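You operate a simulated robot arm through the tools that you are given. There is no shell and no other tool.

Carry out the task below with a simulated two-armed robot. There is one attempt and no reset: what you move stays moved.

## Task
Wipe the green smear off the bench, then lay the wrapped bunch there.
Fine: use the blue pad and put it back; the bench's empty end; both wings open; the wrap keeps its band; the bunches in the grey tray and papers in the rack stay. What is to be rubbed or washed off counts as gone when no trace of it is left.
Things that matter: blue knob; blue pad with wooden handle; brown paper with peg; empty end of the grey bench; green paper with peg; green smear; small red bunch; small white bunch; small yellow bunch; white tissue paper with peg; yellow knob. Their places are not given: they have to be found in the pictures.

The check looks at the end state, three seconds after you hand in, the way a careful person would. Anything else that was tipped, shoved, dropped, spilled or broken makes it a failure.

## Robot
Two 7-joint arms with two-finger parallel grippers on one trunk that stands fixed in place. Base frame: the origin is at the foot of the trunk, x ahead of it, y to its left, z up. Readings come in cm, degrees, newtons and seconds.
The left shoulder is at [5, 20.9, 117.1], the right one opposite. With the tool pointing down near the work surface each hand reaches from about 26 to 92 cm from the base axis, measured 20 degrees to its own side. Payload 4.4 kg a hand.
The tool frame of a hand sits at the grasp point between the pads (the TCP): z along the fingers, y along the line on which they close. The tips reach 2.3 cm beyond it. Largest opening 9.4 cm; finger width 3.8, thickness 1; the body of the gripper, 5.4 by 9.6 cm, starts 3.9 cm behind the TCP.
Orientation is that of the tool frame in the base frame, as [roll, pitch, yaw] about the fixed x, y, z axes, in that order (R = Rz(yaw) Ry(pitch) Rx(roll)). With the fingers straight down and closing along the base's y, the tool's x points along the base's -x, its y along +y and its z along -z.

## Interface
- The arms move only by the tool play_rows. It takes "left_deltas", "right_deltas" or both (then of equal length, played together; a hand with none holds still); each is a list of rows, each a list of 7 numbers: the shift along the tool's x, y, z in cm, then the turn, a rotation vector about the tool's x, y, z in rad, then the closure in counts, from 0 (fully open) to 255 (shut). In form: [[tx, ty, tz, wx, wy, wz, fingers], ...]. A call has 1 to 20 rows; each row shifts and turns the commanded pose from where the row before left it, along the tool's axes as they then stand. Each row takes 0.2 s and may step no farther than 5 cm and 8.6 degrees from the row before; otherwise, or with a gripper value out of range, the whole call is refused. Where a pose cannot be reached the arm comes as near as it can. A force on the tool above 40 N (or 10 N above the force at the start of the call, whichever is more), or a blocked arm, ends the call early, and 0.2 s more pass. Each finger travels about 10.8 cm/s and halts on what it meets, pressing with about 26 N; the grip force reading is that of the motor and also rises with nothing between the fingers. The clock runs only during rows and for 0.2 s after the last one: add rows that do not move to give the fingers time. The reply holds the time, the measured pose of the TCP, the force on the tool along the base axes, the opening and the grip force, in the units named above and with some noise, with the torque about the TCP (base axes, N m) and any sound that the robot's microphone picked up.
- Cameras (640 x 400 px; columns grow to the right, rows downward): "scene" is now at [14.42, -4.83, 136.14]; the picture's right is [-0.54, -0.84, 0.00], its down [-0.33, 0.21, -0.92] and it looks along [0.77, -0.50, -0.39] (base axes); focal length 268 px, centre (320, 200). "left" rides on the left gripper at [8.6, -1.6, -7.4] in its tool frame; the picture's right is [0.18, 0.98, 0.00], its down [-0.58, 0.11, -0.81] and it looks along [-0.79, 0.15, 0.59] (tool axes); focal length 243 px, centre (320, 200). "right" rides on the right gripper at [8.6, 1.6, -7.4] in its tool frame; the picture's right is [-0.18, 0.98, 0.00], its down [-0.58, -0.11, -0.81] and it looks along [-0.79, -0.15, 0.59] (tool axes); focal length 243 px, centre (320, 200).
- grab_frame(camera): a new picture of that camera. The clock stands still meanwhile.
- move_column(by): slides the trunk up (or, below 0, down) by that many cm; the arms and the scene camera ride with it, the base frame stays. It gives what a move gives, with no picture.
- aim_head(pan, tilt): turns the head with the scene camera to pan (to the left, within 80 degrees either way) and tilt (down, from -29 to 69), counted from straight ahead of the robot. It gives what a move gives.
- probe_pixels(camera, pixels): for up to 12 pixels [column, row] of the newest picture of that camera ("zoom" is the newest enlarged one), the place [x, y, z] in the base frame of the surface seen there, good to about 0.3 cm. The clock stands still meanwhile.
- enlarge(camera, box): a new picture of the part [left, top, right, bottom] of that camera's present view, enlarged. The clock stands still meanwhile.
- finish_job(): hands the job in; it is judged then, once.

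Leave the grippers open and the arms clear of the work at the hand-in unless told otherwise.

The tools are called after "Request:" by a JSON object that holds its "method" and its "body". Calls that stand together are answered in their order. play_rows: Moves the arms, as the interface text tells. Its arguments: {"type":"object","properties":{"left_deltas":{"type":"array","items":{"type":"array","items":{"type":"number"}}},"right_deltas":{"type":"array","items":{"type":"array","items":{"type":"number"}}}},"required":[]} The other tools are called the same way: move_column (by) moves the trunk up or down; aim_head (pan, tilt) turns the head that bears the scene camera; grab_frame (camera) takes a picture; probe_pixels (camera, pixels) gives the place of the surface under pixels of a picture; enlarge (camera, box) takes an enlarged picture of a part of a camera's view; finish_job () hands the job in.

At the start:

```text
clock: 0.0
left_tcp_pos: [57.14, -0.49, 126.51]
left_tool_rot: [-180.0, 0.0, -180.0]
left_force: [0.5, -0.1, -0.3]
left_ft_torque: [-0.05, 0.0, 0.04]
left_grip_width: 9.41
left_grasp_force: 0.0
right_tcp_pos: [37.42, -42.13, 119.15]
right_tool_rot: [180.0, 0.0, -180.0]
right_force: [0.7, -0.2, -0.1]
right_ft_torque: [0.03, 0.02, 0.0]
right_grip_width: 9.41
right_grasp_force: 0.1
trunk travel left (down, up): [-25.0, 31.3]
head pan, tilt (commanded): [-33.0, 23.1]
```

scene: 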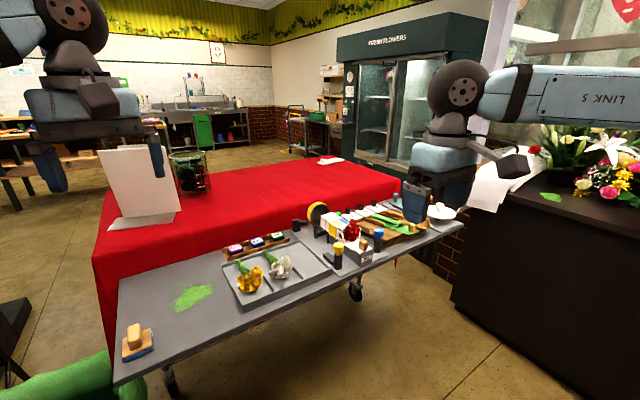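
right: 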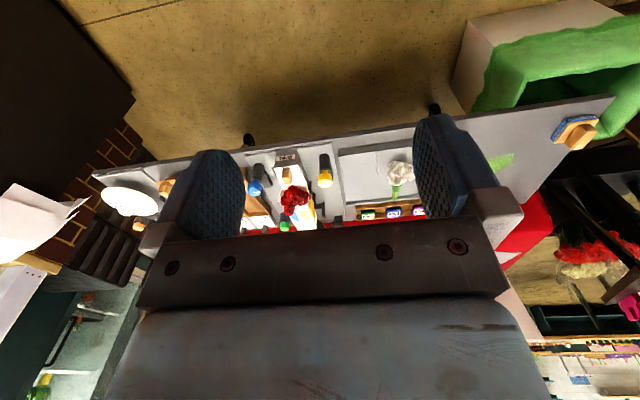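
left: 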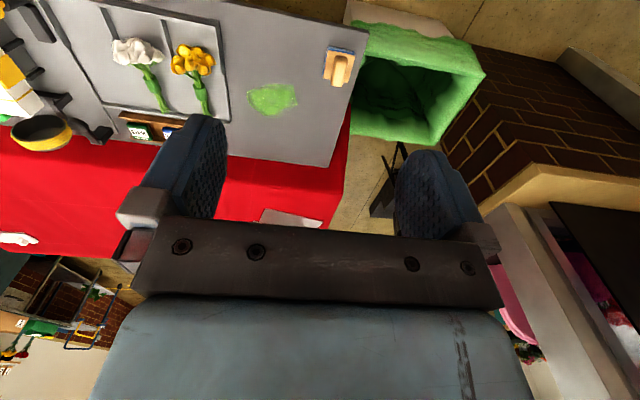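

The scene picture shows a grey bench with the blue pad around (137,345), the green smear at (192,297), a tray with yellow and white bunches at (265,275), and a fixture near (350,235) that holds a red bunch. I'll enlarge these areas before planning.

Request:
{"method": "enlarge", "body": {"camera": "scene", "box": [280, 170, 480, 295]}}

Request:
{"method": "enlarge", "body": {"camera": "scene", "box": [100, 220, 340, 390]}}

```text
3.20 times, centred on (380, 232) of scene
```

zoom: 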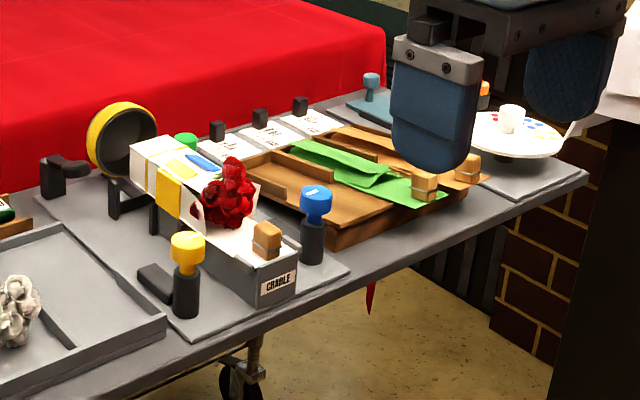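

```text
2.35 times, centred on (220, 305) of scene
```

zoom: 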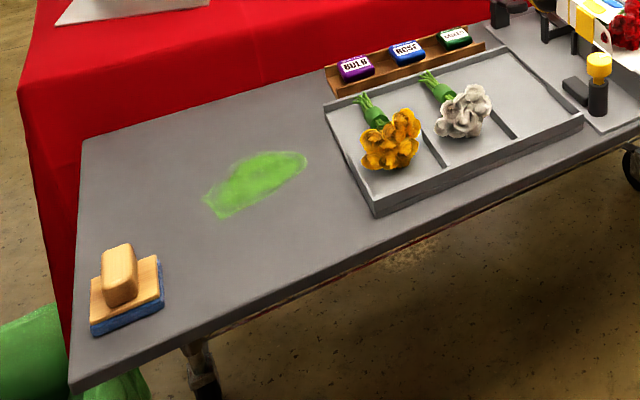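

I see a wrapping cradle with the red bunch in it, a yellow knob and a blue knob, and papers in a wooden rack. I'll aim the head at the cradle for a better view.

Request:
{"method": "aim_head", "body": {"pan": -50, "tilt": 35}}

Request:
{"method": "grab_frame", "body": {"camera": "scene"}}

```text
clock: 0.8
left_tcp_pos: [57.1, -0.51, 126.6]
left_tool_rot: [179.9, 0.0, 180.0]
left_force: [-0.1, 0.2, 0.0]
left_ft_torque: [0.01, -0.03, 0.02]
left_grip_width: 9.41
left_grasp_force: 0.2
right_tcp_pos: [37.31, -42.04, 119.28]
right_tool_rot: [-180.0, 0.0, -179.9]
right_force: [0.2, 0.2, 0.1]
right_ft_torque: [-0.01, -0.02, 0.03]
right_grip_width: 9.36
right_grasp_force: 0.1
trunk travel left (down, up): [-25.0, 31.3]
head pan, tilt (commanded): [-50.0, 35.0]
```

```text
taken
```

scene: 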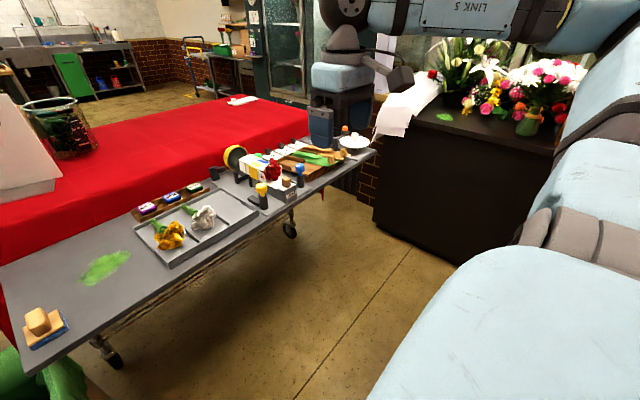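

The bench is now well framed. I'll enlarge the fixture area and probe the main points on it.

Request:
{"method": "enlarge", "body": {"camera": "scene", "box": [210, 125, 370, 225]}}

Request:
{"method": "probe_pixels", "body": {"camera": "scene", "pixels": [[38, 318], [45, 340], [25, 345], [66, 322], [105, 267], [85, 280], [125, 255], [170, 240], [203, 218], [30, 372], [5, 262], [262, 187]]}}

```text
4.00 times, centred on (290, 175) of scene
```

zoom: 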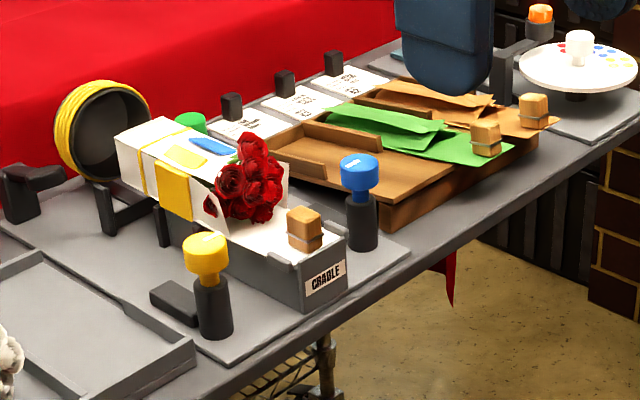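

```text
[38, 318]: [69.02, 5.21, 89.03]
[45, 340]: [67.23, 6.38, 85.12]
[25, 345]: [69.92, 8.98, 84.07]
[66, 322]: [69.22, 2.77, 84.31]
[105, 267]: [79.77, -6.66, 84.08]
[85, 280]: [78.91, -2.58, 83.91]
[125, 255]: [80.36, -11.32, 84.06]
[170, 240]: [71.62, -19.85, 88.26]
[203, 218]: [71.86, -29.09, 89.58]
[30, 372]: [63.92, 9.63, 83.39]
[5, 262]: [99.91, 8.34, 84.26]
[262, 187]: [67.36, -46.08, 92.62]
```

The cradle seems to have wings folded over the wrapped red bunch. I'll look closer through the right camera at (290,190) and probe details in a zoom of the scene view.

Request:
{"method": "enlarge", "body": {"camera": "right", "box": [230, 130, 440, 240]}}

Request:
{"method": "enlarge", "body": {"camera": "scene", "box": [220, 140, 310, 215]}}

```text
3.05 times, centred on (335, 185) of right
```

zoom: 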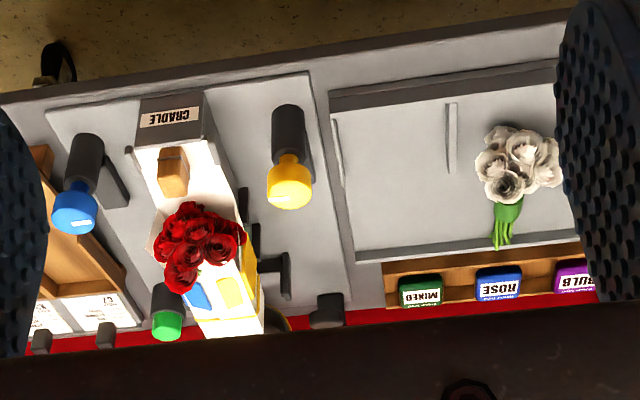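

```text
5.33 times, centred on (265, 178) of scene
```

zoom: 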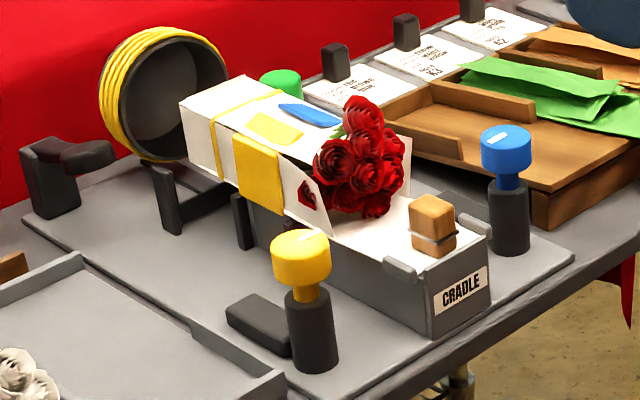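

Next I'll probe the cradle geometry in this zoom: knobs, flaps, paper, box edges, band, peg.

Request:
{"method": "probe_pixels", "body": {"camera": "zoom", "pixels": [[300, 250], [505, 145], [312, 330], [262, 325], [275, 128], [310, 115], [258, 170], [212, 125], [433, 215], [365, 150], [460, 290], [282, 80]]}}

Request:
{"method": "probe_pixels", "body": {"camera": "zoom", "pixels": [[300, 195], [180, 100], [248, 80], [218, 155], [242, 220], [165, 200], [200, 210], [400, 270], [485, 225], [510, 210], [345, 270], [260, 230]]}}

```text
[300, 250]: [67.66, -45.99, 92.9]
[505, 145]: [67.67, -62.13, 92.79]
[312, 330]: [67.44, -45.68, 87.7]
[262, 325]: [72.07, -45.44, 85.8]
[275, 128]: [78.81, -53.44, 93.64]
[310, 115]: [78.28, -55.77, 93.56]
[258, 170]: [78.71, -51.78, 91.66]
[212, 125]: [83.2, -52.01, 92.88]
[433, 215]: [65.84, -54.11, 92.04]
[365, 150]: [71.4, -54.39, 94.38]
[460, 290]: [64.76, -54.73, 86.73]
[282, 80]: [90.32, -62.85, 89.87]
```

```text
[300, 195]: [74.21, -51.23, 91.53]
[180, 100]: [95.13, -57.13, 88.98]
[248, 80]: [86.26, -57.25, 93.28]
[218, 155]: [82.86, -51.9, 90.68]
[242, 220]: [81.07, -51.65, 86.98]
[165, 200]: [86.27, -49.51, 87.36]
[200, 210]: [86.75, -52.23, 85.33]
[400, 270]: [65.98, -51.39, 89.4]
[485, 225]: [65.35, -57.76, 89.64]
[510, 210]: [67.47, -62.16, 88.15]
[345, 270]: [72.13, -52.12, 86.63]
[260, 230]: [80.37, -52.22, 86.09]
```

The cradle runs along x from about 65 to 87, with y from -51.5 to -57.5 and its top near z 94. The knobs stand at (67.7,-46) and (67.7,-62). I'll bring the right hand above it at z ≈ 110 so its camera can show the mechanism up close.

Request:
{"method": "play_rows", "body": {"right_deltas": [[-3.5, -1.5, 1.0, 0, 0, 0, 0], [-3.5, -1.5, 1.0, 0, 0, 0, 0], [-3.5, -1.5, 1.0, 0, 0, 0, 0], [-3.5, -1.5, 1.0, 0, 0, 0, 0], [-3.5, -1.5, 1.0, 0, 0, 0, 0], [-3.5, -1.5, 1.0, 0, 0, 0, 0], [-3.5, -1.5, 1.0, 0, 0, 0, 0], [0, 0, 0, 0, 0, 0, 0]]}}

Request:
{"method": "grab_frame", "body": {"camera": "right"}}

Request:
{"method": "grab_frame", "body": {"camera": "scene"}}

```text
clock: 2.6
left_tcp_pos: [57.0, -0.53, 126.66]
left_tool_rot: [180.0, 0.1, 179.9]
left_force: [-0.6, 0.0, 0.1]
left_ft_torque: [-0.03, -0.04, 0.01]
left_grip_width: 9.42
left_grasp_force: 0.0
right_tcp_pos: [61.7, -52.55, 112.2]
right_tool_rot: [-180.0, 0.1, 180.0]
right_force: [1.0, 0.0, 0.2]
right_ft_torque: [0.01, 0.04, -0.01]
right_grip_width: 9.39
right_grasp_force: 0.0
trunk travel left (down, up): [-25.0, 31.3]
head pan, tilt (commanded): [-50.0, 35.0]
```

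```text
taken
```

right: 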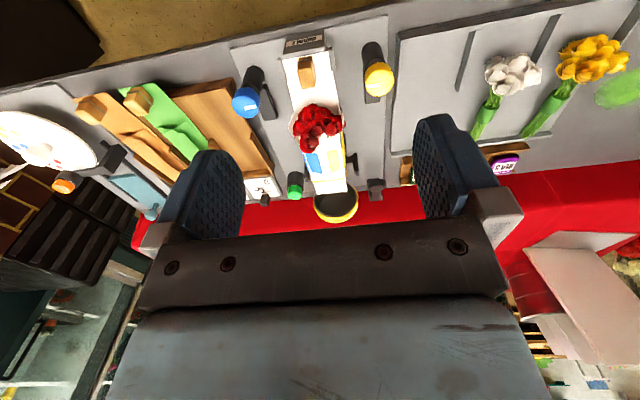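

```text
taken
```

scene: 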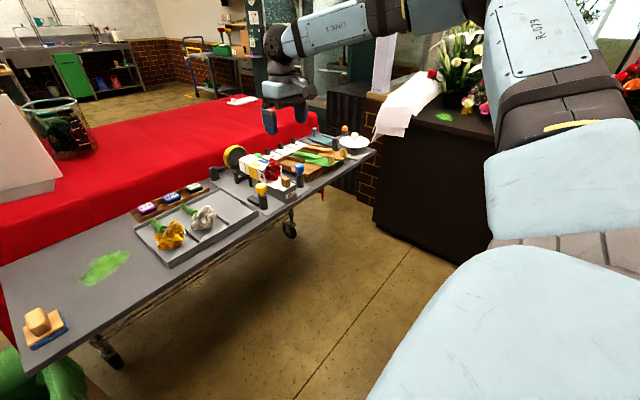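

I'll enlarge the right camera view around the cradle, columns 220–400, rows 20–220.

Request:
{"method": "enlarge", "body": {"camera": "right", "box": [230, 20, 410, 132]}}

Request:
{"method": "enlarge", "body": {"camera": "right", "box": [260, 110, 400, 220]}}

```text
3.56 times, centred on (320, 76) of right
```

zoom: 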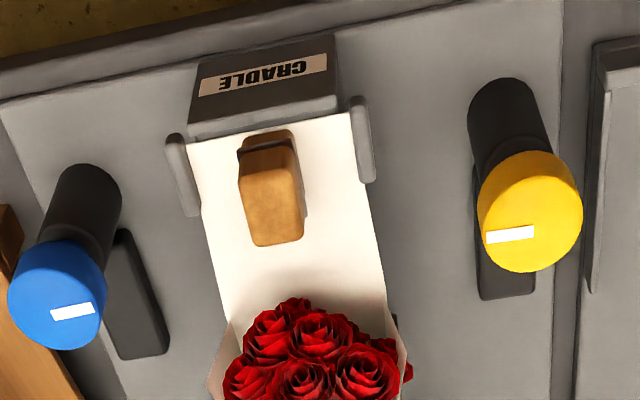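

```text
3.64 times, centred on (330, 165) of right
```

zoom: 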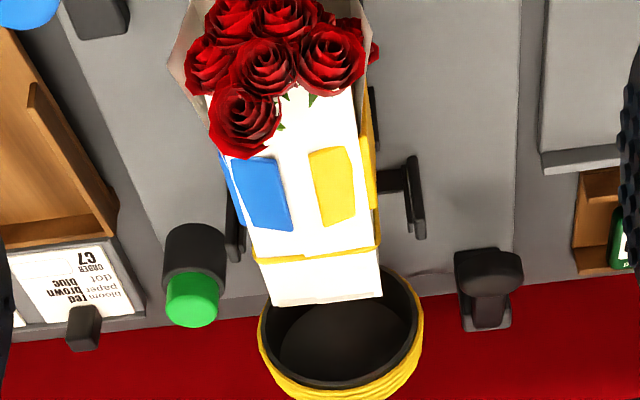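

The knobs each carry a white mark pointing toward the cradle, and the wings (yellow and blue paddles) lie on the wrap. I'll zoom tightly on each knob to work out how they operate.

Request:
{"method": "enlarge", "body": {"camera": "right", "box": [350, 35, 410, 105]}}

Request:
{"method": "enlarge", "body": {"camera": "right", "box": [225, 60, 285, 125]}}

Request:
{"method": "enlarge", "body": {"camera": "scene", "box": [220, 140, 310, 215]}}

Request:
{"method": "enlarge", "body": {"camera": "right", "box": [280, 130, 370, 190]}}

```text
5.71 times, centred on (380, 70) of right
```

zoom: 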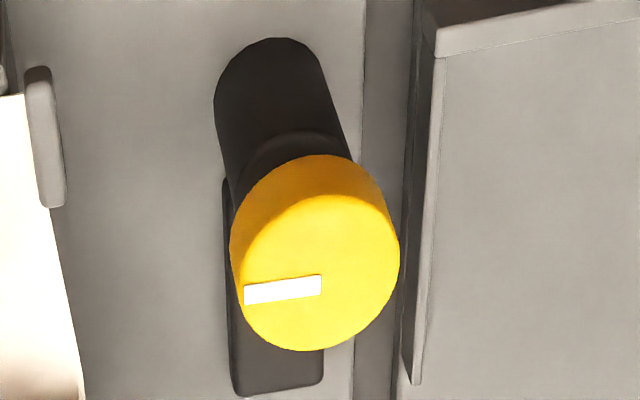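

```text
6.15 times, centred on (255, 92) of right
```

zoom: 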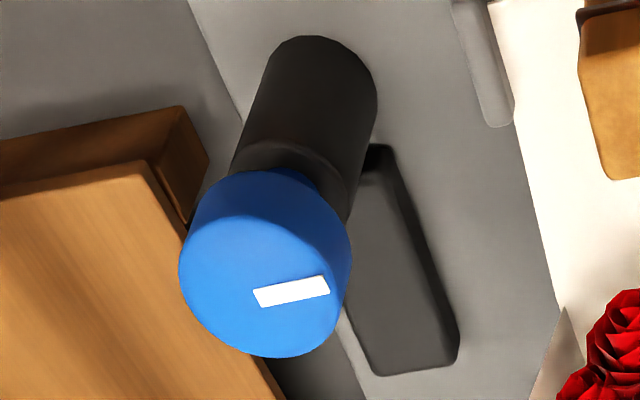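

```text
5.33 times, centred on (265, 178) of scene
```

zoom: 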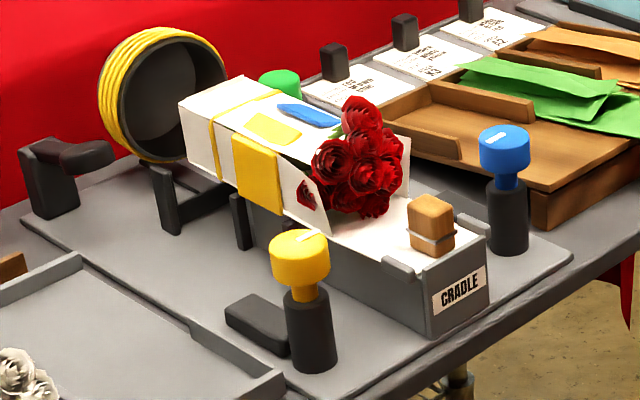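

```text
6.67 times, centred on (325, 160) of right
```

zoom: 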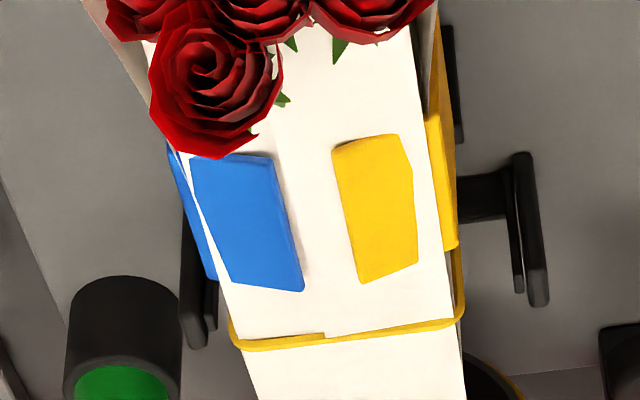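

The mechanism is clear: both marks point at the cradle and the wings are closed. The first job is the wiping, so I'll check the pad and smear through the left camera at (340,65) and (272,98).

Request:
{"method": "enlarge", "body": {"camera": "left", "box": [220, 10, 380, 130]}}

Request:
{"method": "probe_pixels", "body": {"camera": "zoom", "pixels": [[110, 350], [140, 290], [300, 300], [310, 390], [230, 410], [180, 390], [290, 340], [420, 150], [545, 155], [545, 330], [415, 310], [480, 230]]}}

```text
3.33 times, centred on (300, 70) of left
```

zoom: 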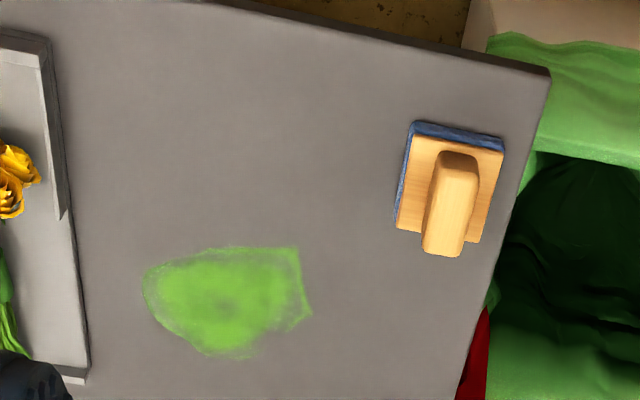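

```text
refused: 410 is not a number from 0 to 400
```

The smear and pad are clear in this zoom. I'll probe the edges of the smear, the pad corners and the handle.

Request:
{"method": "probe_pixels", "body": {"camera": "zoom", "pixels": [[142, 290], [180, 255], [250, 247], [298, 247], [312, 314], [265, 350], [210, 352], [160, 320], [75, 380], [50, 100], [500, 300], [548, 75]]}}

Request:
{"method": "probe_pixels", "body": {"camera": "zoom", "pixels": [[413, 122], [504, 137], [396, 226], [478, 242], [418, 135], [503, 150], [455, 165], [442, 240], [425, 245], [463, 245], [478, 165], [436, 165]]}}

```text
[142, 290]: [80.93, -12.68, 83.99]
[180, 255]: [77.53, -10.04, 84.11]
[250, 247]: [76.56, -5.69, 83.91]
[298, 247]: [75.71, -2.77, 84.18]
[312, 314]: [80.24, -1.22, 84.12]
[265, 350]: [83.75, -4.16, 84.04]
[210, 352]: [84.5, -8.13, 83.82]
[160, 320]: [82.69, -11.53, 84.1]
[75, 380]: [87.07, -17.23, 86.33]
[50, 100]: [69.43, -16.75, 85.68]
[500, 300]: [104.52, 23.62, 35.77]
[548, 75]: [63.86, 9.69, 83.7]
```

```text
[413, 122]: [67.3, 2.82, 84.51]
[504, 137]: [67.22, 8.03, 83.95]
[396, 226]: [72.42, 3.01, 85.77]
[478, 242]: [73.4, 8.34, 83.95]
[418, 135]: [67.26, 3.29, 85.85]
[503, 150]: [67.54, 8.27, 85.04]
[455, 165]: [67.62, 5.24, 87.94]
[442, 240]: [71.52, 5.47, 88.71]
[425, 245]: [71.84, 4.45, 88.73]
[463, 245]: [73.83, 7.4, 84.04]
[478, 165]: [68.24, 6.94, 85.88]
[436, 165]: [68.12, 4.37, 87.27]
```

The smear spans x 75.7–84.5, y −12.7 to −1.2, and the bench top is at z 84. The pad sits around x 67–72.5, y 2.9–8.3 and its handle is centred near (69.6, 5.4), top z ≈ 88.8. The right hand reaches the smear best, so the left hand has to clear out to the left. I'll check what is there first.

Request:
{"method": "aim_head", "body": {"pan": 20, "tilt": 30}}

Request:
{"method": "grab_frame", "body": {"camera": "scene"}}

```text
clock: 4.0
left_tcp_pos: [57.23, -0.63, 126.63]
left_tool_rot: [-180.0, 0.0, 180.0]
left_force: [-0.2, -0.9, -0.4]
left_ft_torque: [0.01, 0.01, 0.03]
left_grip_width: 9.41
left_grasp_force: 0.1
right_tcp_pos: [61.65, -52.41, 112.21]
right_tool_rot: [-180.0, -0.1, 180.0]
right_force: [-0.3, -0.3, -0.1]
right_ft_torque: [-0.04, 0.01, 0.0]
right_grip_width: 9.38
right_grasp_force: 0.1
trunk travel left (down, up): [-25.0, 31.3]
head pan, tilt (commanded): [20.0, 30.0]
```

```text
taken
```

scene: 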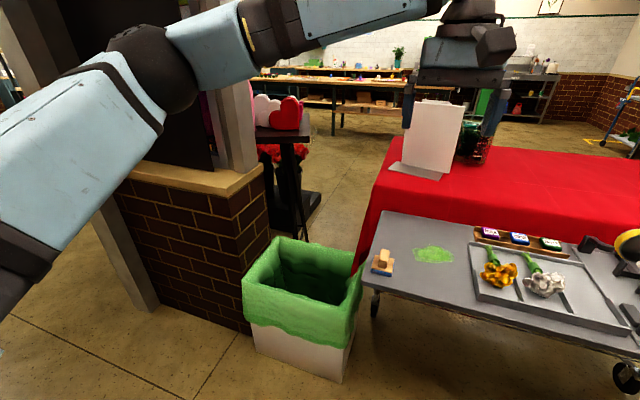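

There is a brick ledge with a post on the left. I'll probe where it stands so the left hand can retreat without touching it.

Request:
{"method": "probe_pixels", "body": {"camera": "scene", "pixels": [[205, 182], [255, 170], [232, 110], [130, 175], [170, 240], [30, 60], [290, 115], [120, 95], [270, 220], [285, 250]]}}

```text
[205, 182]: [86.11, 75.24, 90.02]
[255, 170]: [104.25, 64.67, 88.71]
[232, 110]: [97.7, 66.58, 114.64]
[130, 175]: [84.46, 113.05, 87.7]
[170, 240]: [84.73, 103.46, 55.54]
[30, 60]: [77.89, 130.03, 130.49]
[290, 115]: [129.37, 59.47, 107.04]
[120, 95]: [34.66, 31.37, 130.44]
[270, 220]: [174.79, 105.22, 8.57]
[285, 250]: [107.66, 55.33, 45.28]
```

The wall starts around x 85, y 65, so there's plenty of room. I'll retreat the left hand to about (41, 30, 122).

Request:
{"method": "play_rows", "body": {"left_deltas": [[2.0, 3.8, 0.5, 0, 0, 0, 0], [2.0, 3.8, 0.5, 0, 0, 0, 0], [2.0, 3.8, 0.5, 0, 0, 0, 0], [2.0, 3.8, 0.5, 0, 0, 0, 0], [2.0, 3.8, 0.5, 0, 0, 0, 0], [2.0, 3.8, 0.5, 0, 0, 0, 0], [2.0, 3.8, 0.5, 0, 0, 0, 0], [2.0, 3.8, 0.5, 0, 0, 0, 0], [0, 0, 0, 0, 0, 0, 0]]}}

Request:
{"method": "aim_head", "body": {"pan": -20, "tilt": 40}}

Request:
{"method": "grab_frame", "body": {"camera": "scene"}}

```text
clock: 6.0
left_tcp_pos: [41.16, 29.63, 122.5]
left_tool_rot: [179.8, 0.0, 180.0]
left_force: [-0.2, 0.0, 0.8]
left_ft_torque: [0.0, -0.01, -0.01]
left_grip_width: 9.41
left_grasp_force: 0.0
right_tcp_pos: [61.8, -52.56, 111.97]
right_tool_rot: [179.8, -0.1, -180.0]
right_force: [-0.7, -0.1, -1.4]
right_ft_torque: [-0.02, 0.0, 0.03]
right_grip_width: 9.38
right_grasp_force: 0.1
trunk travel left (down, up): [-25.0, 31.3]
head pan, tilt (commanded): [20.0, 30.0]
```

```text
clock: 7.1
left_tcp_pos: [41.11, 29.82, 122.5]
left_tool_rot: [-180.0, -0.1, -180.0]
left_force: [-0.1, 0.5, -0.6]
left_ft_torque: [-0.02, 0.0, 0.01]
left_grip_width: 9.42
left_grasp_force: 0.0
right_tcp_pos: [61.76, -52.54, 112.16]
right_tool_rot: [-179.9, 0.0, -180.0]
right_force: [0.6, 0.3, 0.5]
right_ft_torque: [-0.04, 0.04, -0.01]
right_grip_width: 9.42
right_grasp_force: 0.0
trunk travel left (down, up): [-25.0, 31.3]
head pan, tilt (commanded): [-20.0, 40.0]
```

```text
taken
```

scene: 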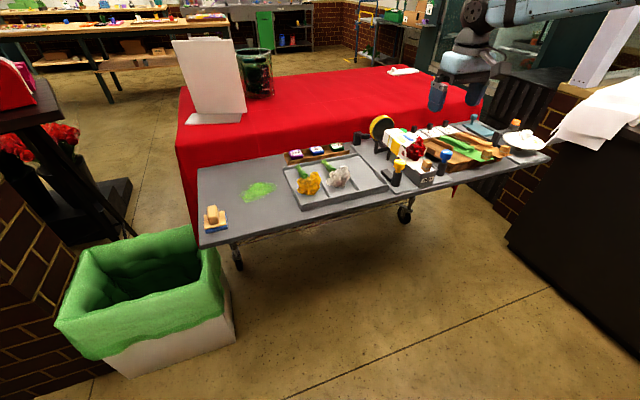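

The way is clear now. I'll move the right hand at height over to the pad: target (69.6, 5.4, 104).

Request:
{"method": "play_rows", "body": {"right_deltas": [[-0.6, 4.45, 0.6, 0, 0, 0, 0], [-0.6, 4.45, 0.6, 0, 0, 0, 0], [-0.6, 4.45, 0.6, 0, 0, 0, 0], [-0.6, 4.45, 0.6, 0, 0, 0, 0], [-0.6, 4.45, 0.6, 0, 0, 0, 0], [-0.6, 4.45, 0.6, 0, 0, 0, 0], [-0.6, 4.45, 0.6, 0, 0, 0, 0], [-0.6, 4.45, 0.6, 0, 0, 0, 0], [-0.6, 4.45, 0.6, 0, 0, 0, 0], [-0.6, 4.45, 0.6, 0, 0, 0, 0], [-0.6, 4.45, 0.6, 0, 0, 0, 0], [-0.6, 4.45, 0.6, 0, 0, 0, 0], [-0.6, 4.45, 0.6, 0, 0, 0, 0], [0, 0, 0, 0, 0, 0, 0]]}}

Request:
{"method": "grab_frame", "body": {"camera": "right"}}

Request:
{"method": "enlarge", "body": {"camera": "scene", "box": [140, 100, 380, 250]}}

```text
clock: 10.1
left_tcp_pos: [41.22, 29.83, 122.44]
left_tool_rot: [-180.0, -0.1, 179.9]
left_force: [0.6, 0.5, -0.2]
left_ft_torque: [0.01, 0.02, -0.01]
left_grip_width: 9.39
left_grasp_force: 0.1
right_tcp_pos: [56.9, -15.08, 108.2]
right_tool_rot: [180.0, 0.0, 179.9]
right_force: [-0.6, -1.0, 0.7]
right_ft_torque: [0.01, -0.02, -0.02]
right_grip_width: 9.41
right_grasp_force: 0.0
right hand out of reach, approached as far as the arm can: row 8, 9, 10, 11, 12, 13
trunk travel left (down, up): [-25.0, 31.3]
head pan, tilt (commanded): [-20.0, 40.0]
```

```text
taken
```

right: 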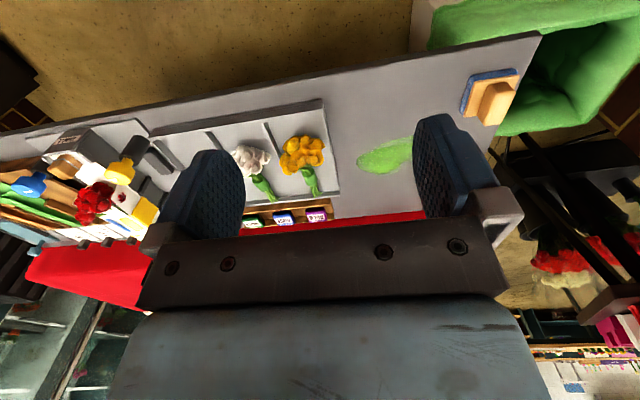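

```text
2.67 times, centred on (260, 175) of scene
```

zoom: 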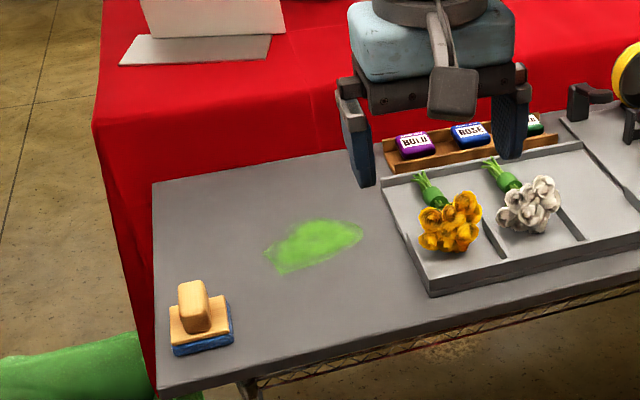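

The right arm stopped at (56.9, −15.1): it doesn't get across to the left with this wrist yaw. I'll test whether turning the wrist counter-clockwise frees it, starting with a still row to see what pose is commanded.

Request:
{"method": "play_rows", "body": {"right_deltas": [[0, 0, 0, 0, 0, 0, 0]]}}

Request:
{"method": "play_rows", "body": {"right_deltas": [[0, 0, 0, 0, 0, -0.14, 0], [0, 0, 0, 0, 0, -0.14, 0], [0, 0, 0, 0, 0, -0.14, 0], [0, 0, 0, 0, 0, -0.14, 0], [0, 0, 0, 0, 0, 0, 0]]}}

```text
clock: 10.5
left_tcp_pos: [41.12, 29.7, 122.38]
left_tool_rot: [180.0, -0.1, -180.0]
left_force: [-0.4, -0.4, -0.2]
left_ft_torque: [0.01, 0.01, 0.03]
left_grip_width: 9.4
left_grasp_force: 0.2
right_tcp_pos: [56.75, -14.92, 108.35]
right_tool_rot: [179.9, 0.0, 180.0]
right_force: [0.8, 0.7, -0.8]
right_ft_torque: [0.0, -0.04, -0.01]
right_grip_width: 9.36
right_grasp_force: 0.0
trunk travel left (down, up): [-25.0, 31.3]
head pan, tilt (commanded): [-20.0, 40.0]
```

```text
clock: 11.7
left_tcp_pos: [41.06, 29.75, 122.42]
left_tool_rot: [-180.0, 0.0, 180.0]
left_force: [-0.5, -0.9, -0.3]
left_ft_torque: [0.0, -0.01, -0.01]
left_grip_width: 9.41
left_grasp_force: 0.1
right_tcp_pos: [56.77, -15.02, 108.36]
right_tool_rot: [179.9, 0.1, -147.8]
right_force: [0.1, -0.3, 0.7]
right_ft_torque: [-0.04, 0.0, 0.01]
right_grip_width: 9.4
right_grasp_force: 0.0
trunk travel left (down, up): [-25.0, 31.3]
head pan, tilt (commanded): [-20.0, 40.0]
```

The wrist turned to yaw −148 without trouble. Now I'll test moving base (+2.5,+3.5) per row to see if the reach extended.

Request:
{"method": "play_rows", "body": {"right_deltas": [[-3.98, 1.63, 0, 0, 0, 0, 0], [-3.98, 1.63, 0, 0, 0, 0, 0], [-3.98, 1.63, 0, 0, 0, 0, 0], [-3.98, 1.63, 0, 0, 0, 0, 0], [0, 0, 0, 0, 0, 0, 0]]}}

```text
clock: 12.9
left_tcp_pos: [41.11, 29.66, 122.46]
left_tool_rot: [-180.0, 0.0, -180.0]
left_force: [0.1, 0.8, -0.4]
left_ft_torque: [0.03, -0.02, -0.03]
left_grip_width: 9.43
left_grasp_force: 0.0
right_tcp_pos: [58.69, -15.66, 110.45]
right_tool_rot: [179.9, 0.1, -147.9]
right_force: [-0.1, 1.1, -0.5]
right_ft_torque: [0.04, -0.05, -0.02]
right_grip_width: 9.41
right_grasp_force: 0.1
right hand out of reach, approached as far as the arm can: row 1, 2, 3, 4
trunk travel left (down, up): [-25.0, 31.3]
head pan, tilt (commanded): [-20.0, 40.0]
```

Yaw alone isn't the limit. I'll raise the hand and try crossing at greater height to see if the limit comes from the arm posture.

Request:
{"method": "play_rows", "body": {"right_deltas": [[0, 0, -3, 0, 0, 0.14, 0], [0, 0, -3, 0, 0, 0.14, 0], [0, 0, -3, 0, 0, 0.14, 0], [0, 0, -3, 0, 0, 0.14, 0], [0, 0, -3, 0, 0, 0, 0], [0, 0, 0, 0, 0, 0, 0]]}}

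Request:
{"method": "play_rows", "body": {"right_deltas": [[0, 3, 0, 0, 0, 0, 0], [0, 3, 0, 0, 0, 0, 0], [0, 3, 0, 0, 0, 0, 0], [0, 3, 0, 0, 0, 0, 0], [0, 3, 0, 0, 0, 0, 0], [0, 0, 0, 0, 0, 0, 0]]}}

Request:
{"method": "aim_head", "body": {"pan": -40, "tilt": 15}}

Request:
{"method": "grab_frame", "body": {"camera": "scene"}}

```text
clock: 14.3
left_tcp_pos: [41.24, 29.68, 122.42]
left_tool_rot: [180.0, 0.0, -179.9]
left_force: [0.0, -0.7, -0.8]
left_ft_torque: [0.0, -0.02, -0.05]
left_grip_width: 9.37
left_grasp_force: 0.0
right_tcp_pos: [58.12, -17.56, 128.73]
right_tool_rot: [179.9, 0.1, 179.9]
right_force: [-0.6, -0.5, 0.2]
right_ft_torque: [-0.02, 0.03, 0.02]
right_grip_width: 9.39
right_grasp_force: 0.0
right hand out of reach, approached as far as the arm can: row 4, 5
trunk travel left (down, up): [-25.0, 31.3]
head pan, tilt (commanded): [-20.0, 40.0]
```

```text
clock: 15.7
left_tcp_pos: [41.07, 29.64, 122.38]
left_tool_rot: [180.0, -0.1, 180.0]
left_force: [-0.5, -1.1, -0.1]
left_ft_torque: [-0.02, -0.01, 0.02]
left_grip_width: 9.39
left_grasp_force: 0.0
right_tcp_pos: [57.64, -17.23, 128.47]
right_tool_rot: [179.9, 0.0, 179.9]
right_force: [0.3, -0.3, 0.8]
right_ft_torque: [0.03, -0.06, -0.02]
right_grip_width: 9.38
right_grasp_force: 0.0
right hand out of reach, approached as far as the arm can: row 1, 2, 3, 4, 5
trunk travel left (down, up): [-25.0, 31.3]
head pan, tilt (commanded): [-20.0, 40.0]
```

```text
clock: 16.6
left_tcp_pos: [40.99, 29.68, 122.48]
left_tool_rot: [-180.0, 0.0, -180.0]
left_force: [-0.1, 0.1, -0.1]
left_ft_torque: [0.0, -0.03, 0.0]
left_grip_width: 9.39
left_grasp_force: 0.1
right_tcp_pos: [57.68, -17.09, 128.51]
right_tool_rot: [179.9, 0.0, 180.0]
right_force: [0.5, 0.0, 0.0]
right_ft_torque: [0.03, 0.03, -0.02]
right_grip_width: 9.4
right_grasp_force: 0.0
trunk travel left (down, up): [-25.0, 31.3]
head pan, tilt (commanded): [-40.0, 15.0]
```

```text
taken
```

scene: 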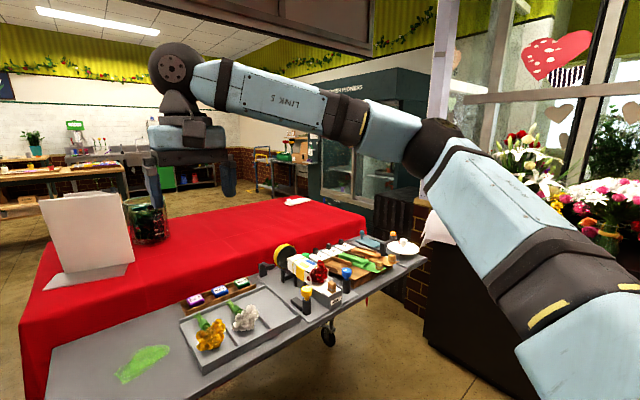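

The right arm's elbow bulges to the right, and this posture doesn't let it cross. I'll try retracting first and then crossing nearer to the body to see if another posture opens up.

Request:
{"method": "play_rows", "body": {"right_deltas": [[4, 0, 1, 0, 0, 0, 0], [4, 0, 1, 0, 0, 0, 0], [4, 0, 1, 0, 0, 0, 0], [4, 0, 1, 0, 0, 0, 0], [0, 3, 0, 0, 0, 0, 0], [0, 3, 0, 0, 0, 0, 0], [0, 3, 0, 0, 0, 0, 0], [0, 3, 0, 0, 0, 0, 0], [0, 0, 0, 0, 0, 0, 0]]}}

```text
clock: 18.6
left_tcp_pos: [41.15, 29.78, 122.52]
left_tool_rot: [179.9, -0.1, -180.0]
left_force: [-0.3, -0.6, 0.1]
left_ft_torque: [0.01, -0.01, 0.04]
left_grip_width: 9.38
left_grasp_force: 0.0
right_tcp_pos: [40.71, -10.27, 124.24]
right_tool_rot: [179.9, 0.1, 179.8]
right_force: [-0.5, -0.1, -0.2]
right_ft_torque: [0.0, -0.02, 0.07]
right_grip_width: 9.4
right_grasp_force: 0.1
right hand out of reach, approached as far as the arm can: row 7, 8
trunk travel left (down, up): [-25.0, 31.3]
head pan, tilt (commanded): [-40.0, 15.0]
```

Crossing stops at y ≈ −10 here too, so the right arm simply doesn't go far to the left. The left arm began at (57,−0.5), so it can cross more. I'll send the right hand back to its side and try the left arm over the pad.

Request:
{"method": "play_rows", "body": {"right_deltas": [[0, -4, 0, 0, 0, 0, 0], [0, -4, 0, 0, 0, 0, 0], [0, -4, 0, 0, 0, 0, 0], [0, -4, 0, 0, 0, 0, 0], [0, -4, 0, 0, 0, 0, 0], [0, -4, 0, 0, 0, 0, 0], [0, -4, 0, 0, 0, 0, 0], [0, -4, 0, 0, 0, 0, 0], [0, 0, 0, 0, 0, 0, 0]]}}

Request:
{"method": "play_rows", "body": {"left_deltas": [[-3, -2.6, 1, 0, 0, 0, 0], [-3, -2.6, 1, 0, 0, 0, 0], [-3, -2.6, 1, 0, 0, 0, 0], [-3, -2.6, 1, 0, 0, 0, 0], [-3, -2.6, 1, 0, 0, 0, 0], [-3, -2.6, 1, 0, 0, 0, 0], [-3, -2.6, 1, 0, 0, 0, 0], [-3, -2.6, 1, 0, 0, 0, 0], [-3, -2.6, 1, 0, 0, 0, 0], [0, 0, 0, 0, 0, 0, 0]]}}

Request:
{"method": "aim_head", "body": {"pan": -15, "tilt": 30}}

Request:
{"method": "grab_frame", "body": {"camera": "scene"}}

Request:
{"method": "grab_frame", "body": {"camera": "left"}}

```text
clock: 20.6
left_tcp_pos: [41.2, 29.86, 122.49]
left_tool_rot: [-179.8, 0.0, 179.9]
left_force: [-1.0, 1.3, 0.3]
left_ft_torque: [-0.01, 0.0, -0.04]
left_grip_width: 9.39
left_grasp_force: 0.1
right_tcp_pos: [40.65, -42.19, 124.41]
right_tool_rot: [179.9, 0.0, 179.9]
right_force: [0.1, -0.4, -0.4]
right_ft_torque: [-0.03, 0.01, 0.02]
right_grip_width: 9.41
right_grasp_force: 0.0
trunk travel left (down, up): [-25.0, 31.3]
head pan, tilt (commanded): [-40.0, 15.0]
```

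```text
clock: 22.8
left_tcp_pos: [68.25, 6.43, 113.37]
left_tool_rot: [180.0, 0.0, 180.0]
left_force: [0.0, -0.2, 0.3]
left_ft_torque: [-0.03, 0.01, -0.06]
left_grip_width: 9.38
left_grasp_force: 0.2
right_tcp_pos: [40.51, -42.16, 124.5]
right_tool_rot: [179.9, 0.1, 180.0]
right_force: [-0.3, 0.2, 0.5]
right_ft_torque: [0.02, -0.01, 0.02]
right_grip_width: 9.38
right_grasp_force: 0.2
trunk travel left (down, up): [-25.0, 31.3]
head pan, tilt (commanded): [-40.0, 15.0]
```

```text
clock: 23.7
left_tcp_pos: [68.21, 6.41, 113.34]
left_tool_rot: [180.0, 0.0, 179.9]
left_force: [0.7, 1.2, -0.3]
left_ft_torque: [0.01, -0.02, -0.03]
left_grip_width: 9.4
left_grasp_force: 0.1
right_tcp_pos: [40.52, -42.25, 124.39]
right_tool_rot: [-180.0, -0.1, 180.0]
right_force: [-0.5, 0.2, 0.6]
right_ft_torque: [-0.04, 0.0, -0.02]
right_grip_width: 9.42
right_grasp_force: 0.1
trunk travel left (down, up): [-25.0, 31.3]
head pan, tilt (commanded): [-15.0, 30.0]
```

```text
taken
```

scene: 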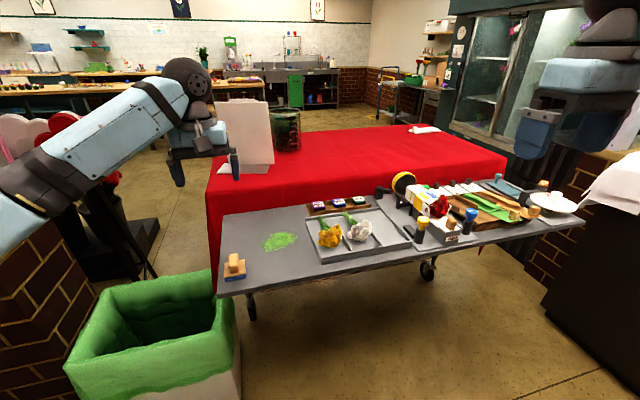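

```text
taken
```

left: 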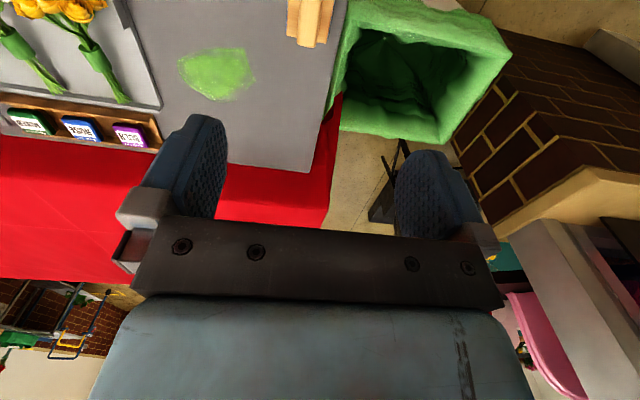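

The left hand reached (68.2, 6.4, 113). I'll test its reach over the far side of the smear at a safe height (z ≈ 95), at (82, −10), before committing it to the wiping.

Request:
{"method": "play_rows", "body": {"left_deltas": [[-1.97, -2.34, 2.57, 0, 0, 0, 0], [-1.97, -2.34, 2.57, 0, 0, 0, 0], [-1.97, -2.34, 2.57, 0, 0, 0, 0], [-1.97, -2.34, 2.57, 0, 0, 0, 0], [-1.97, -2.34, 2.57, 0, 0, 0, 0], [-1.97, -2.34, 2.57, 0, 0, 0, 0], [-1.97, -2.34, 2.57, 0, 0, 0, 0], [0, 0, 0, 0, 0, 0, 0]]}}

```text
clock: 25.5
left_tcp_pos: [78.82, -6.96, 98.72]
left_tool_rot: [180.0, 0.1, 179.9]
left_force: [-0.1, -0.4, -0.2]
left_ft_torque: [-0.02, -0.05, 0.02]
left_grip_width: 9.39
left_grasp_force: 0.1
left hand out of reach, approached as far as the arm can: row 6, 7
right_tcp_pos: [40.58, -42.31, 124.33]
right_tool_rot: [179.9, 0.0, -180.0]
right_force: [0.1, -0.8, -0.6]
right_ft_torque: [-0.01, 0.0, 0.0]
right_grip_width: 9.41
right_grasp_force: 0.0
trunk travel left (down, up): [-25.0, 31.3]
head pan, tilt (commanded): [-15.0, 30.0]
```

Reach ended at (78.8, −7.0, 98.7). I'll find out whether the limit is radial or sideways by testing −y and then lower z.

Request:
{"method": "play_rows", "body": {"left_deltas": [[0, -2, 0, 0, 0, 0, 0], [0, -2, 0, 0, 0, 0, 0], [0, 0, 0, 0, 0, 0, 0]]}}

Request:
{"method": "play_rows", "body": {"left_deltas": [[0, 0, 2, 0, 0, 0, 0], [0, 0, 2, 0, 0, 0, 0], [-1, 0, 0, 0, 0, 0, 0], [-1, 0, 0, 0, 0, 0, 0], [0, 0, 0, 0, 0, 0, 0]]}}

```text
clock: 26.3
left_tcp_pos: [78.68, -7.71, 98.66]
left_tool_rot: [-179.9, 0.0, 180.0]
left_force: [0.4, -0.2, -0.5]
left_ft_torque: [0.04, -0.01, 0.0]
left_grip_width: 9.37
left_grasp_force: 0.1
left hand out of reach, approached as far as the arm can: row 1, 2
right_tcp_pos: [40.58, -42.37, 124.39]
right_tool_rot: [179.9, 0.0, 179.9]
right_force: [0.0, -0.1, 0.4]
right_ft_torque: [0.01, -0.05, 0.0]
right_grip_width: 9.41
right_grasp_force: 0.0
trunk travel left (down, up): [-25.0, 31.3]
head pan, tilt (commanded): [-15.0, 30.0]
```

```text
clock: 27.5
left_tcp_pos: [78.46, -7.51, 94.77]
left_tool_rot: [-179.9, 0.0, -180.0]
left_force: [-0.2, 0.3, 0.2]
left_ft_torque: [-0.02, -0.04, -0.03]
left_grip_width: 9.39
left_grasp_force: 0.1
left hand out of reach, approached as far as the arm can: row 3, 4
right_tcp_pos: [40.69, -42.34, 124.39]
right_tool_rot: [180.0, 0.0, 179.9]
right_force: [0.2, 0.0, 0.4]
right_ft_torque: [-0.01, -0.01, -0.03]
right_grip_width: 9.41
right_grasp_force: 0.1
trunk travel left (down, up): [-25.0, 31.3]
head pan, tilt (commanded): [-15.0, 30.0]
```

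The limit is radial (about 79 cm from the left shoulder). I'll see whether lowering the trunk helps. First raise the hand, then lower the column 10 cm, then probe the reach again.

Request:
{"method": "play_rows", "body": {"left_deltas": [[0, 0, -4, 0, 0, 0, 0], [0, 0, -4, 0, 0, 0, 0], [0, 0, -4, 0, 0, 0, 0], [0, 0, 0, 0, 0, 0, 0]]}}

Request:
{"method": "move_column", "body": {"by": -10}}

Request:
{"method": "play_rows", "body": {"left_deltas": [[-1, 0, 0, 0, 0, 0, 0], [-1, 0, 0, 0, 0, 0, 0], [-1, 0, 0, 0, 0, 0, 0], [-1, 0, 0, 0, 0, 0, 0], [0, 0, 0, 0, 0, 0, 0]]}}

```text
clock: 28.5
left_tcp_pos: [78.51, -7.53, 106.68]
left_tool_rot: [180.0, -0.2, -180.0]
left_force: [-1.2, -0.4, 0.3]
left_ft_torque: [0.02, 0.01, -0.02]
left_grip_width: 9.4
left_grasp_force: 0.0
right_tcp_pos: [40.71, -42.32, 124.44]
right_tool_rot: [-179.9, 0.0, 180.0]
right_force: [-0.7, 0.5, -0.4]
right_ft_torque: [0.0, 0.0, -0.01]
right_grip_width: 9.44
right_grasp_force: 0.1
trunk travel left (down, up): [-25.0, 31.3]
head pan, tilt (commanded): [-15.0, 30.0]
```

```text
clock: 29.8
left_tcp_pos: [78.45, -7.54, 96.8]
left_tool_rot: [-180.0, 0.1, -179.9]
left_force: [0.0, -0.1, -0.4]
left_ft_torque: [0.04, -0.01, 0.01]
left_grip_width: 9.41
left_grasp_force: 0.0
right_tcp_pos: [40.59, -42.34, 114.41]
right_tool_rot: [-179.9, 0.0, 180.0]
right_force: [-0.3, -0.1, 0.4]
right_ft_torque: [0.0, 0.0, 0.01]
right_grip_width: 9.41
right_grasp_force: 0.1
trunk travel left (down, up): [-15.0, 41.3]
head pan, tilt (commanded): [-15.0, 30.0]
```

```text
clock: 31.0
left_tcp_pos: [78.91, -6.55, 96.45]
left_tool_rot: [180.0, 0.1, 180.0]
left_force: [-0.6, 0.9, 0.0]
left_ft_torque: [0.0, 0.01, 0.01]
left_grip_width: 9.38
left_grasp_force: 0.0
left hand out of reach, approached as far as the arm can: row 1, 2, 3, 4
right_tcp_pos: [40.62, -42.35, 114.36]
right_tool_rot: [179.9, 0.1, 180.0]
right_force: [-0.2, -0.8, -0.6]
right_ft_torque: [0.01, -0.01, -0.03]
right_grip_width: 9.35
right_grasp_force: 0.1
trunk travel left (down, up): [-15.0, 41.3]
head pan, tilt (commanded): [-15.0, 30.0]
```

Height makes no difference, so the arm is near full extension here. I'll test whether turning the wrist to line up with the arm's direction (about 20° clockwise) gains some reach.

Request:
{"method": "play_rows", "body": {"left_deltas": [[0, 0, 0, 0, 0, 0.14, 0], [0, 0, 0, 0, 0, 0.14, 0], [0, 0, 0, 0, 0, 0.1, 0], [0, 0, 0, 0, 0, 0, 0]]}}

Request:
{"method": "play_rows", "body": {"left_deltas": [[-1, 0, 0, 0, 0, 0, 0], [-1, 0, 0, 0, 0, 0, 0], [-1, 0, 0, 0, 0, 0, 0], [-1, 0, 0, 0, 0, 0, 0], [0, 0, 0, 0, 0, 0, 0]]}}

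```text
clock: 32.0
left_tcp_pos: [78.93, -6.76, 96.44]
left_tool_rot: [-179.9, 0.0, 158.3]
left_force: [0.3, 0.2, 0.7]
left_ft_torque: [-0.01, 0.0, 0.0]
left_grip_width: 9.39
left_grasp_force: 0.0
right_tcp_pos: [40.57, -42.32, 114.47]
right_tool_rot: [180.0, 0.0, 180.0]
right_force: [-0.7, 0.0, -0.5]
right_ft_torque: [-0.01, -0.03, 0.03]
right_grip_width: 9.4
right_grasp_force: 0.0
trunk travel left (down, up): [-15.0, 41.3]
head pan, tilt (commanded): [-15.0, 30.0]
```

```text
clock: 33.2
left_tcp_pos: [78.95, -6.82, 96.47]
left_tool_rot: [-180.0, 0.1, 158.1]
left_force: [-0.8, -0.1, -0.4]
left_ft_torque: [0.04, -0.01, 0.0]
left_grip_width: 9.38
left_grasp_force: 0.1
left hand out of reach, approached as far as the arm can: row 1, 2, 3, 4
right_tcp_pos: [40.44, -42.32, 114.47]
right_tool_rot: [-179.9, 0.0, -179.9]
right_force: [0.2, 0.0, 0.3]
right_ft_torque: [0.0, 0.0, 0.04]
right_grip_width: 9.41
right_grasp_force: 0.0
trunk travel left (down, up): [-15.0, 41.3]
head pan, tilt (commanded): [-15.0, 30.0]
```

Wrist yaw doesn't help, but tilting the hand so the fingers lean forward will: the handle can be gripped with the hand tilted about the closing line while the pad stays flat. I'll back the hand off, straighten its yaw, and measure the pad once more with the scene camera.

Request:
{"method": "play_rows", "body": {"left_deltas": [[2, 2, -2, 0, 0, -0.14, 0], [2, 2, -2, 0, 0, -0.14, 0], [2, 2, -2, 0, 0, -0.1, 0], [2, 2, -2, 0, 0, 0, 0], [2, 2, -2, 0, 0, 0, 0], [0, 0, 0, 0, 0, 0, 0]]}}

Request:
{"method": "aim_head", "body": {"pan": 0, "tilt": 40}}

Request:
{"method": "grab_frame", "body": {"camera": "scene"}}

```text
clock: 34.6
left_tcp_pos: [70.59, 4.47, 106.31]
left_tool_rot: [179.9, 0.0, 179.9]
left_force: [-0.4, -0.1, 0.5]
left_ft_torque: [-0.02, -0.02, 0.0]
left_grip_width: 9.42
left_grasp_force: 0.2
right_tcp_pos: [40.61, -42.36, 114.42]
right_tool_rot: [179.9, 0.1, -180.0]
right_force: [-0.5, 0.0, -0.8]
right_ft_torque: [-0.04, 0.0, 0.0]
right_grip_width: 9.43
right_grasp_force: 0.0
trunk travel left (down, up): [-15.0, 41.3]
head pan, tilt (commanded): [-15.0, 30.0]
```

```text
clock: 35.4
left_tcp_pos: [70.52, 4.45, 106.53]
left_tool_rot: [-180.0, 0.0, -180.0]
left_force: [0.3, -0.3, 0.8]
left_ft_torque: [0.02, -0.02, 0.01]
left_grip_width: 9.39
left_grasp_force: 0.1
right_tcp_pos: [40.49, -42.18, 114.35]
right_tool_rot: [179.9, 0.1, 180.0]
right_force: [0.3, -0.6, 0.2]
right_ft_torque: [0.0, -0.02, -0.03]
right_grip_width: 9.41
right_grasp_force: 0.2
trunk travel left (down, up): [-15.0, 41.3]
head pan, tilt (commanded): [0.0, 40.0]
```

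```text
taken
```

scene: 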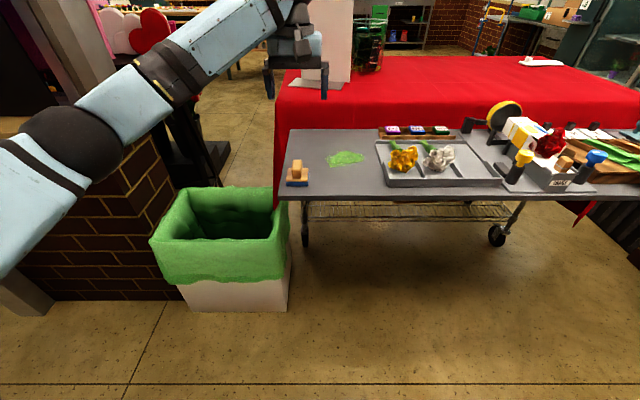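

I'll enlarge the pad area and measure the handle.

Request:
{"method": "enlarge", "body": {"camera": "scene", "box": [260, 110, 420, 210]}}

Request:
{"method": "enlarge", "body": {"camera": "scene", "box": [276, 145, 324, 195]}}

Request:
{"method": "probe_pixels", "body": {"camera": "zoom", "pixels": [[235, 160], [280, 160], [325, 160], [255, 240], [308, 240], [280, 240], [280, 120], [260, 130], [310, 130], [140, 280], [420, 280], [280, 200]]}}

```text
4.00 times, centred on (340, 160) of scene
```

zoom: 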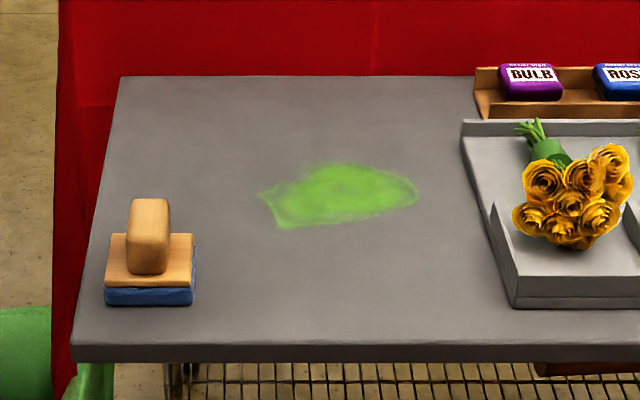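

```text
8.00 times, centred on (300, 170) of scene
```

zoom: 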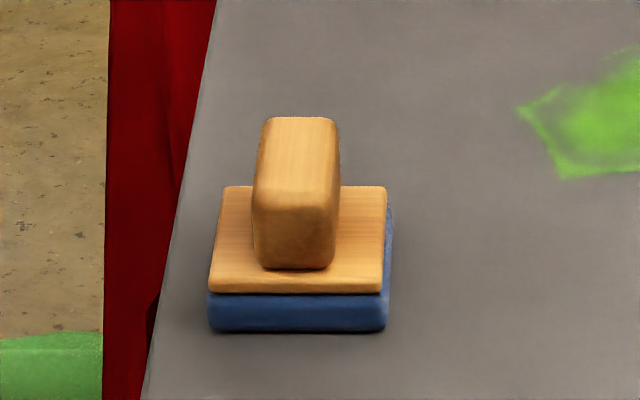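

```text
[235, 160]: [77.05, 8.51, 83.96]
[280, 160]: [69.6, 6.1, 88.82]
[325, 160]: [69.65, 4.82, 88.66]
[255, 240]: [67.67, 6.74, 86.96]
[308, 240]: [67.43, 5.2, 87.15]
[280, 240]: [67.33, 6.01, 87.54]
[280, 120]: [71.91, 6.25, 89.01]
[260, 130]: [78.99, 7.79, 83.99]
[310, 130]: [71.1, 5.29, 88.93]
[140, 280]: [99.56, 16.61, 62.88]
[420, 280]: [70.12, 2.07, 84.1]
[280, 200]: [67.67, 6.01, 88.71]
```

The handle spans x 67.3–71.9, y 4.4–6.75 (centre 5.58), top z 88.95. I'll tilt the left hand 22° with the fingers leaning forward, then move to about (68.95, 5.58, 98) above the handle.

Request:
{"method": "play_rows", "body": {"left_deltas": [[0, 0, 0, 0, -0.128, 0, 0], [0, 0, 0, 0, -0.128, 0, 0], [0, 0, 0, 0, -0.128, 0, 0], [1.55, 0.38, 2.43, 0, 0, 0, 0], [1.55, 0.38, 2.43, 0, 0, 0, 0], [1.55, 0.38, 2.43, 0, 0, 0, 0], [0, 0, 0, 0, 0, 0, 0]]}}

Request:
{"method": "enlarge", "body": {"camera": "scene", "box": [240, 90, 400, 200]}}

```text
clock: 37.0
left_tcp_pos: [68.89, 5.62, 97.98]
left_tool_rot: [180.0, 22.0, -180.0]
left_force: [0.1, -0.2, 0.1]
left_ft_torque: [0.04, -0.02, -0.03]
left_grip_width: 9.42
left_grasp_force: 0.0
right_tcp_pos: [40.57, -42.3, 114.38]
right_tool_rot: [179.9, 0.0, -180.0]
right_force: [0.4, -0.3, 0.2]
right_ft_torque: [-0.01, -0.04, 0.04]
right_grip_width: 9.43
right_grasp_force: 0.0
trunk travel left (down, up): [-15.0, 41.3]
head pan, tilt (commanded): [0.0, 40.0]
```

```text
3.64 times, centred on (320, 145) of scene
```

zoom: 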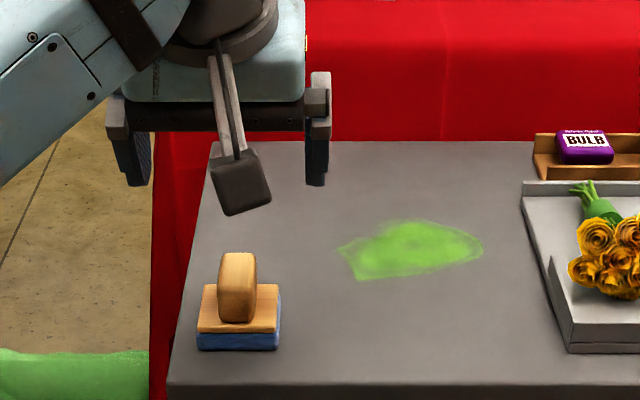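

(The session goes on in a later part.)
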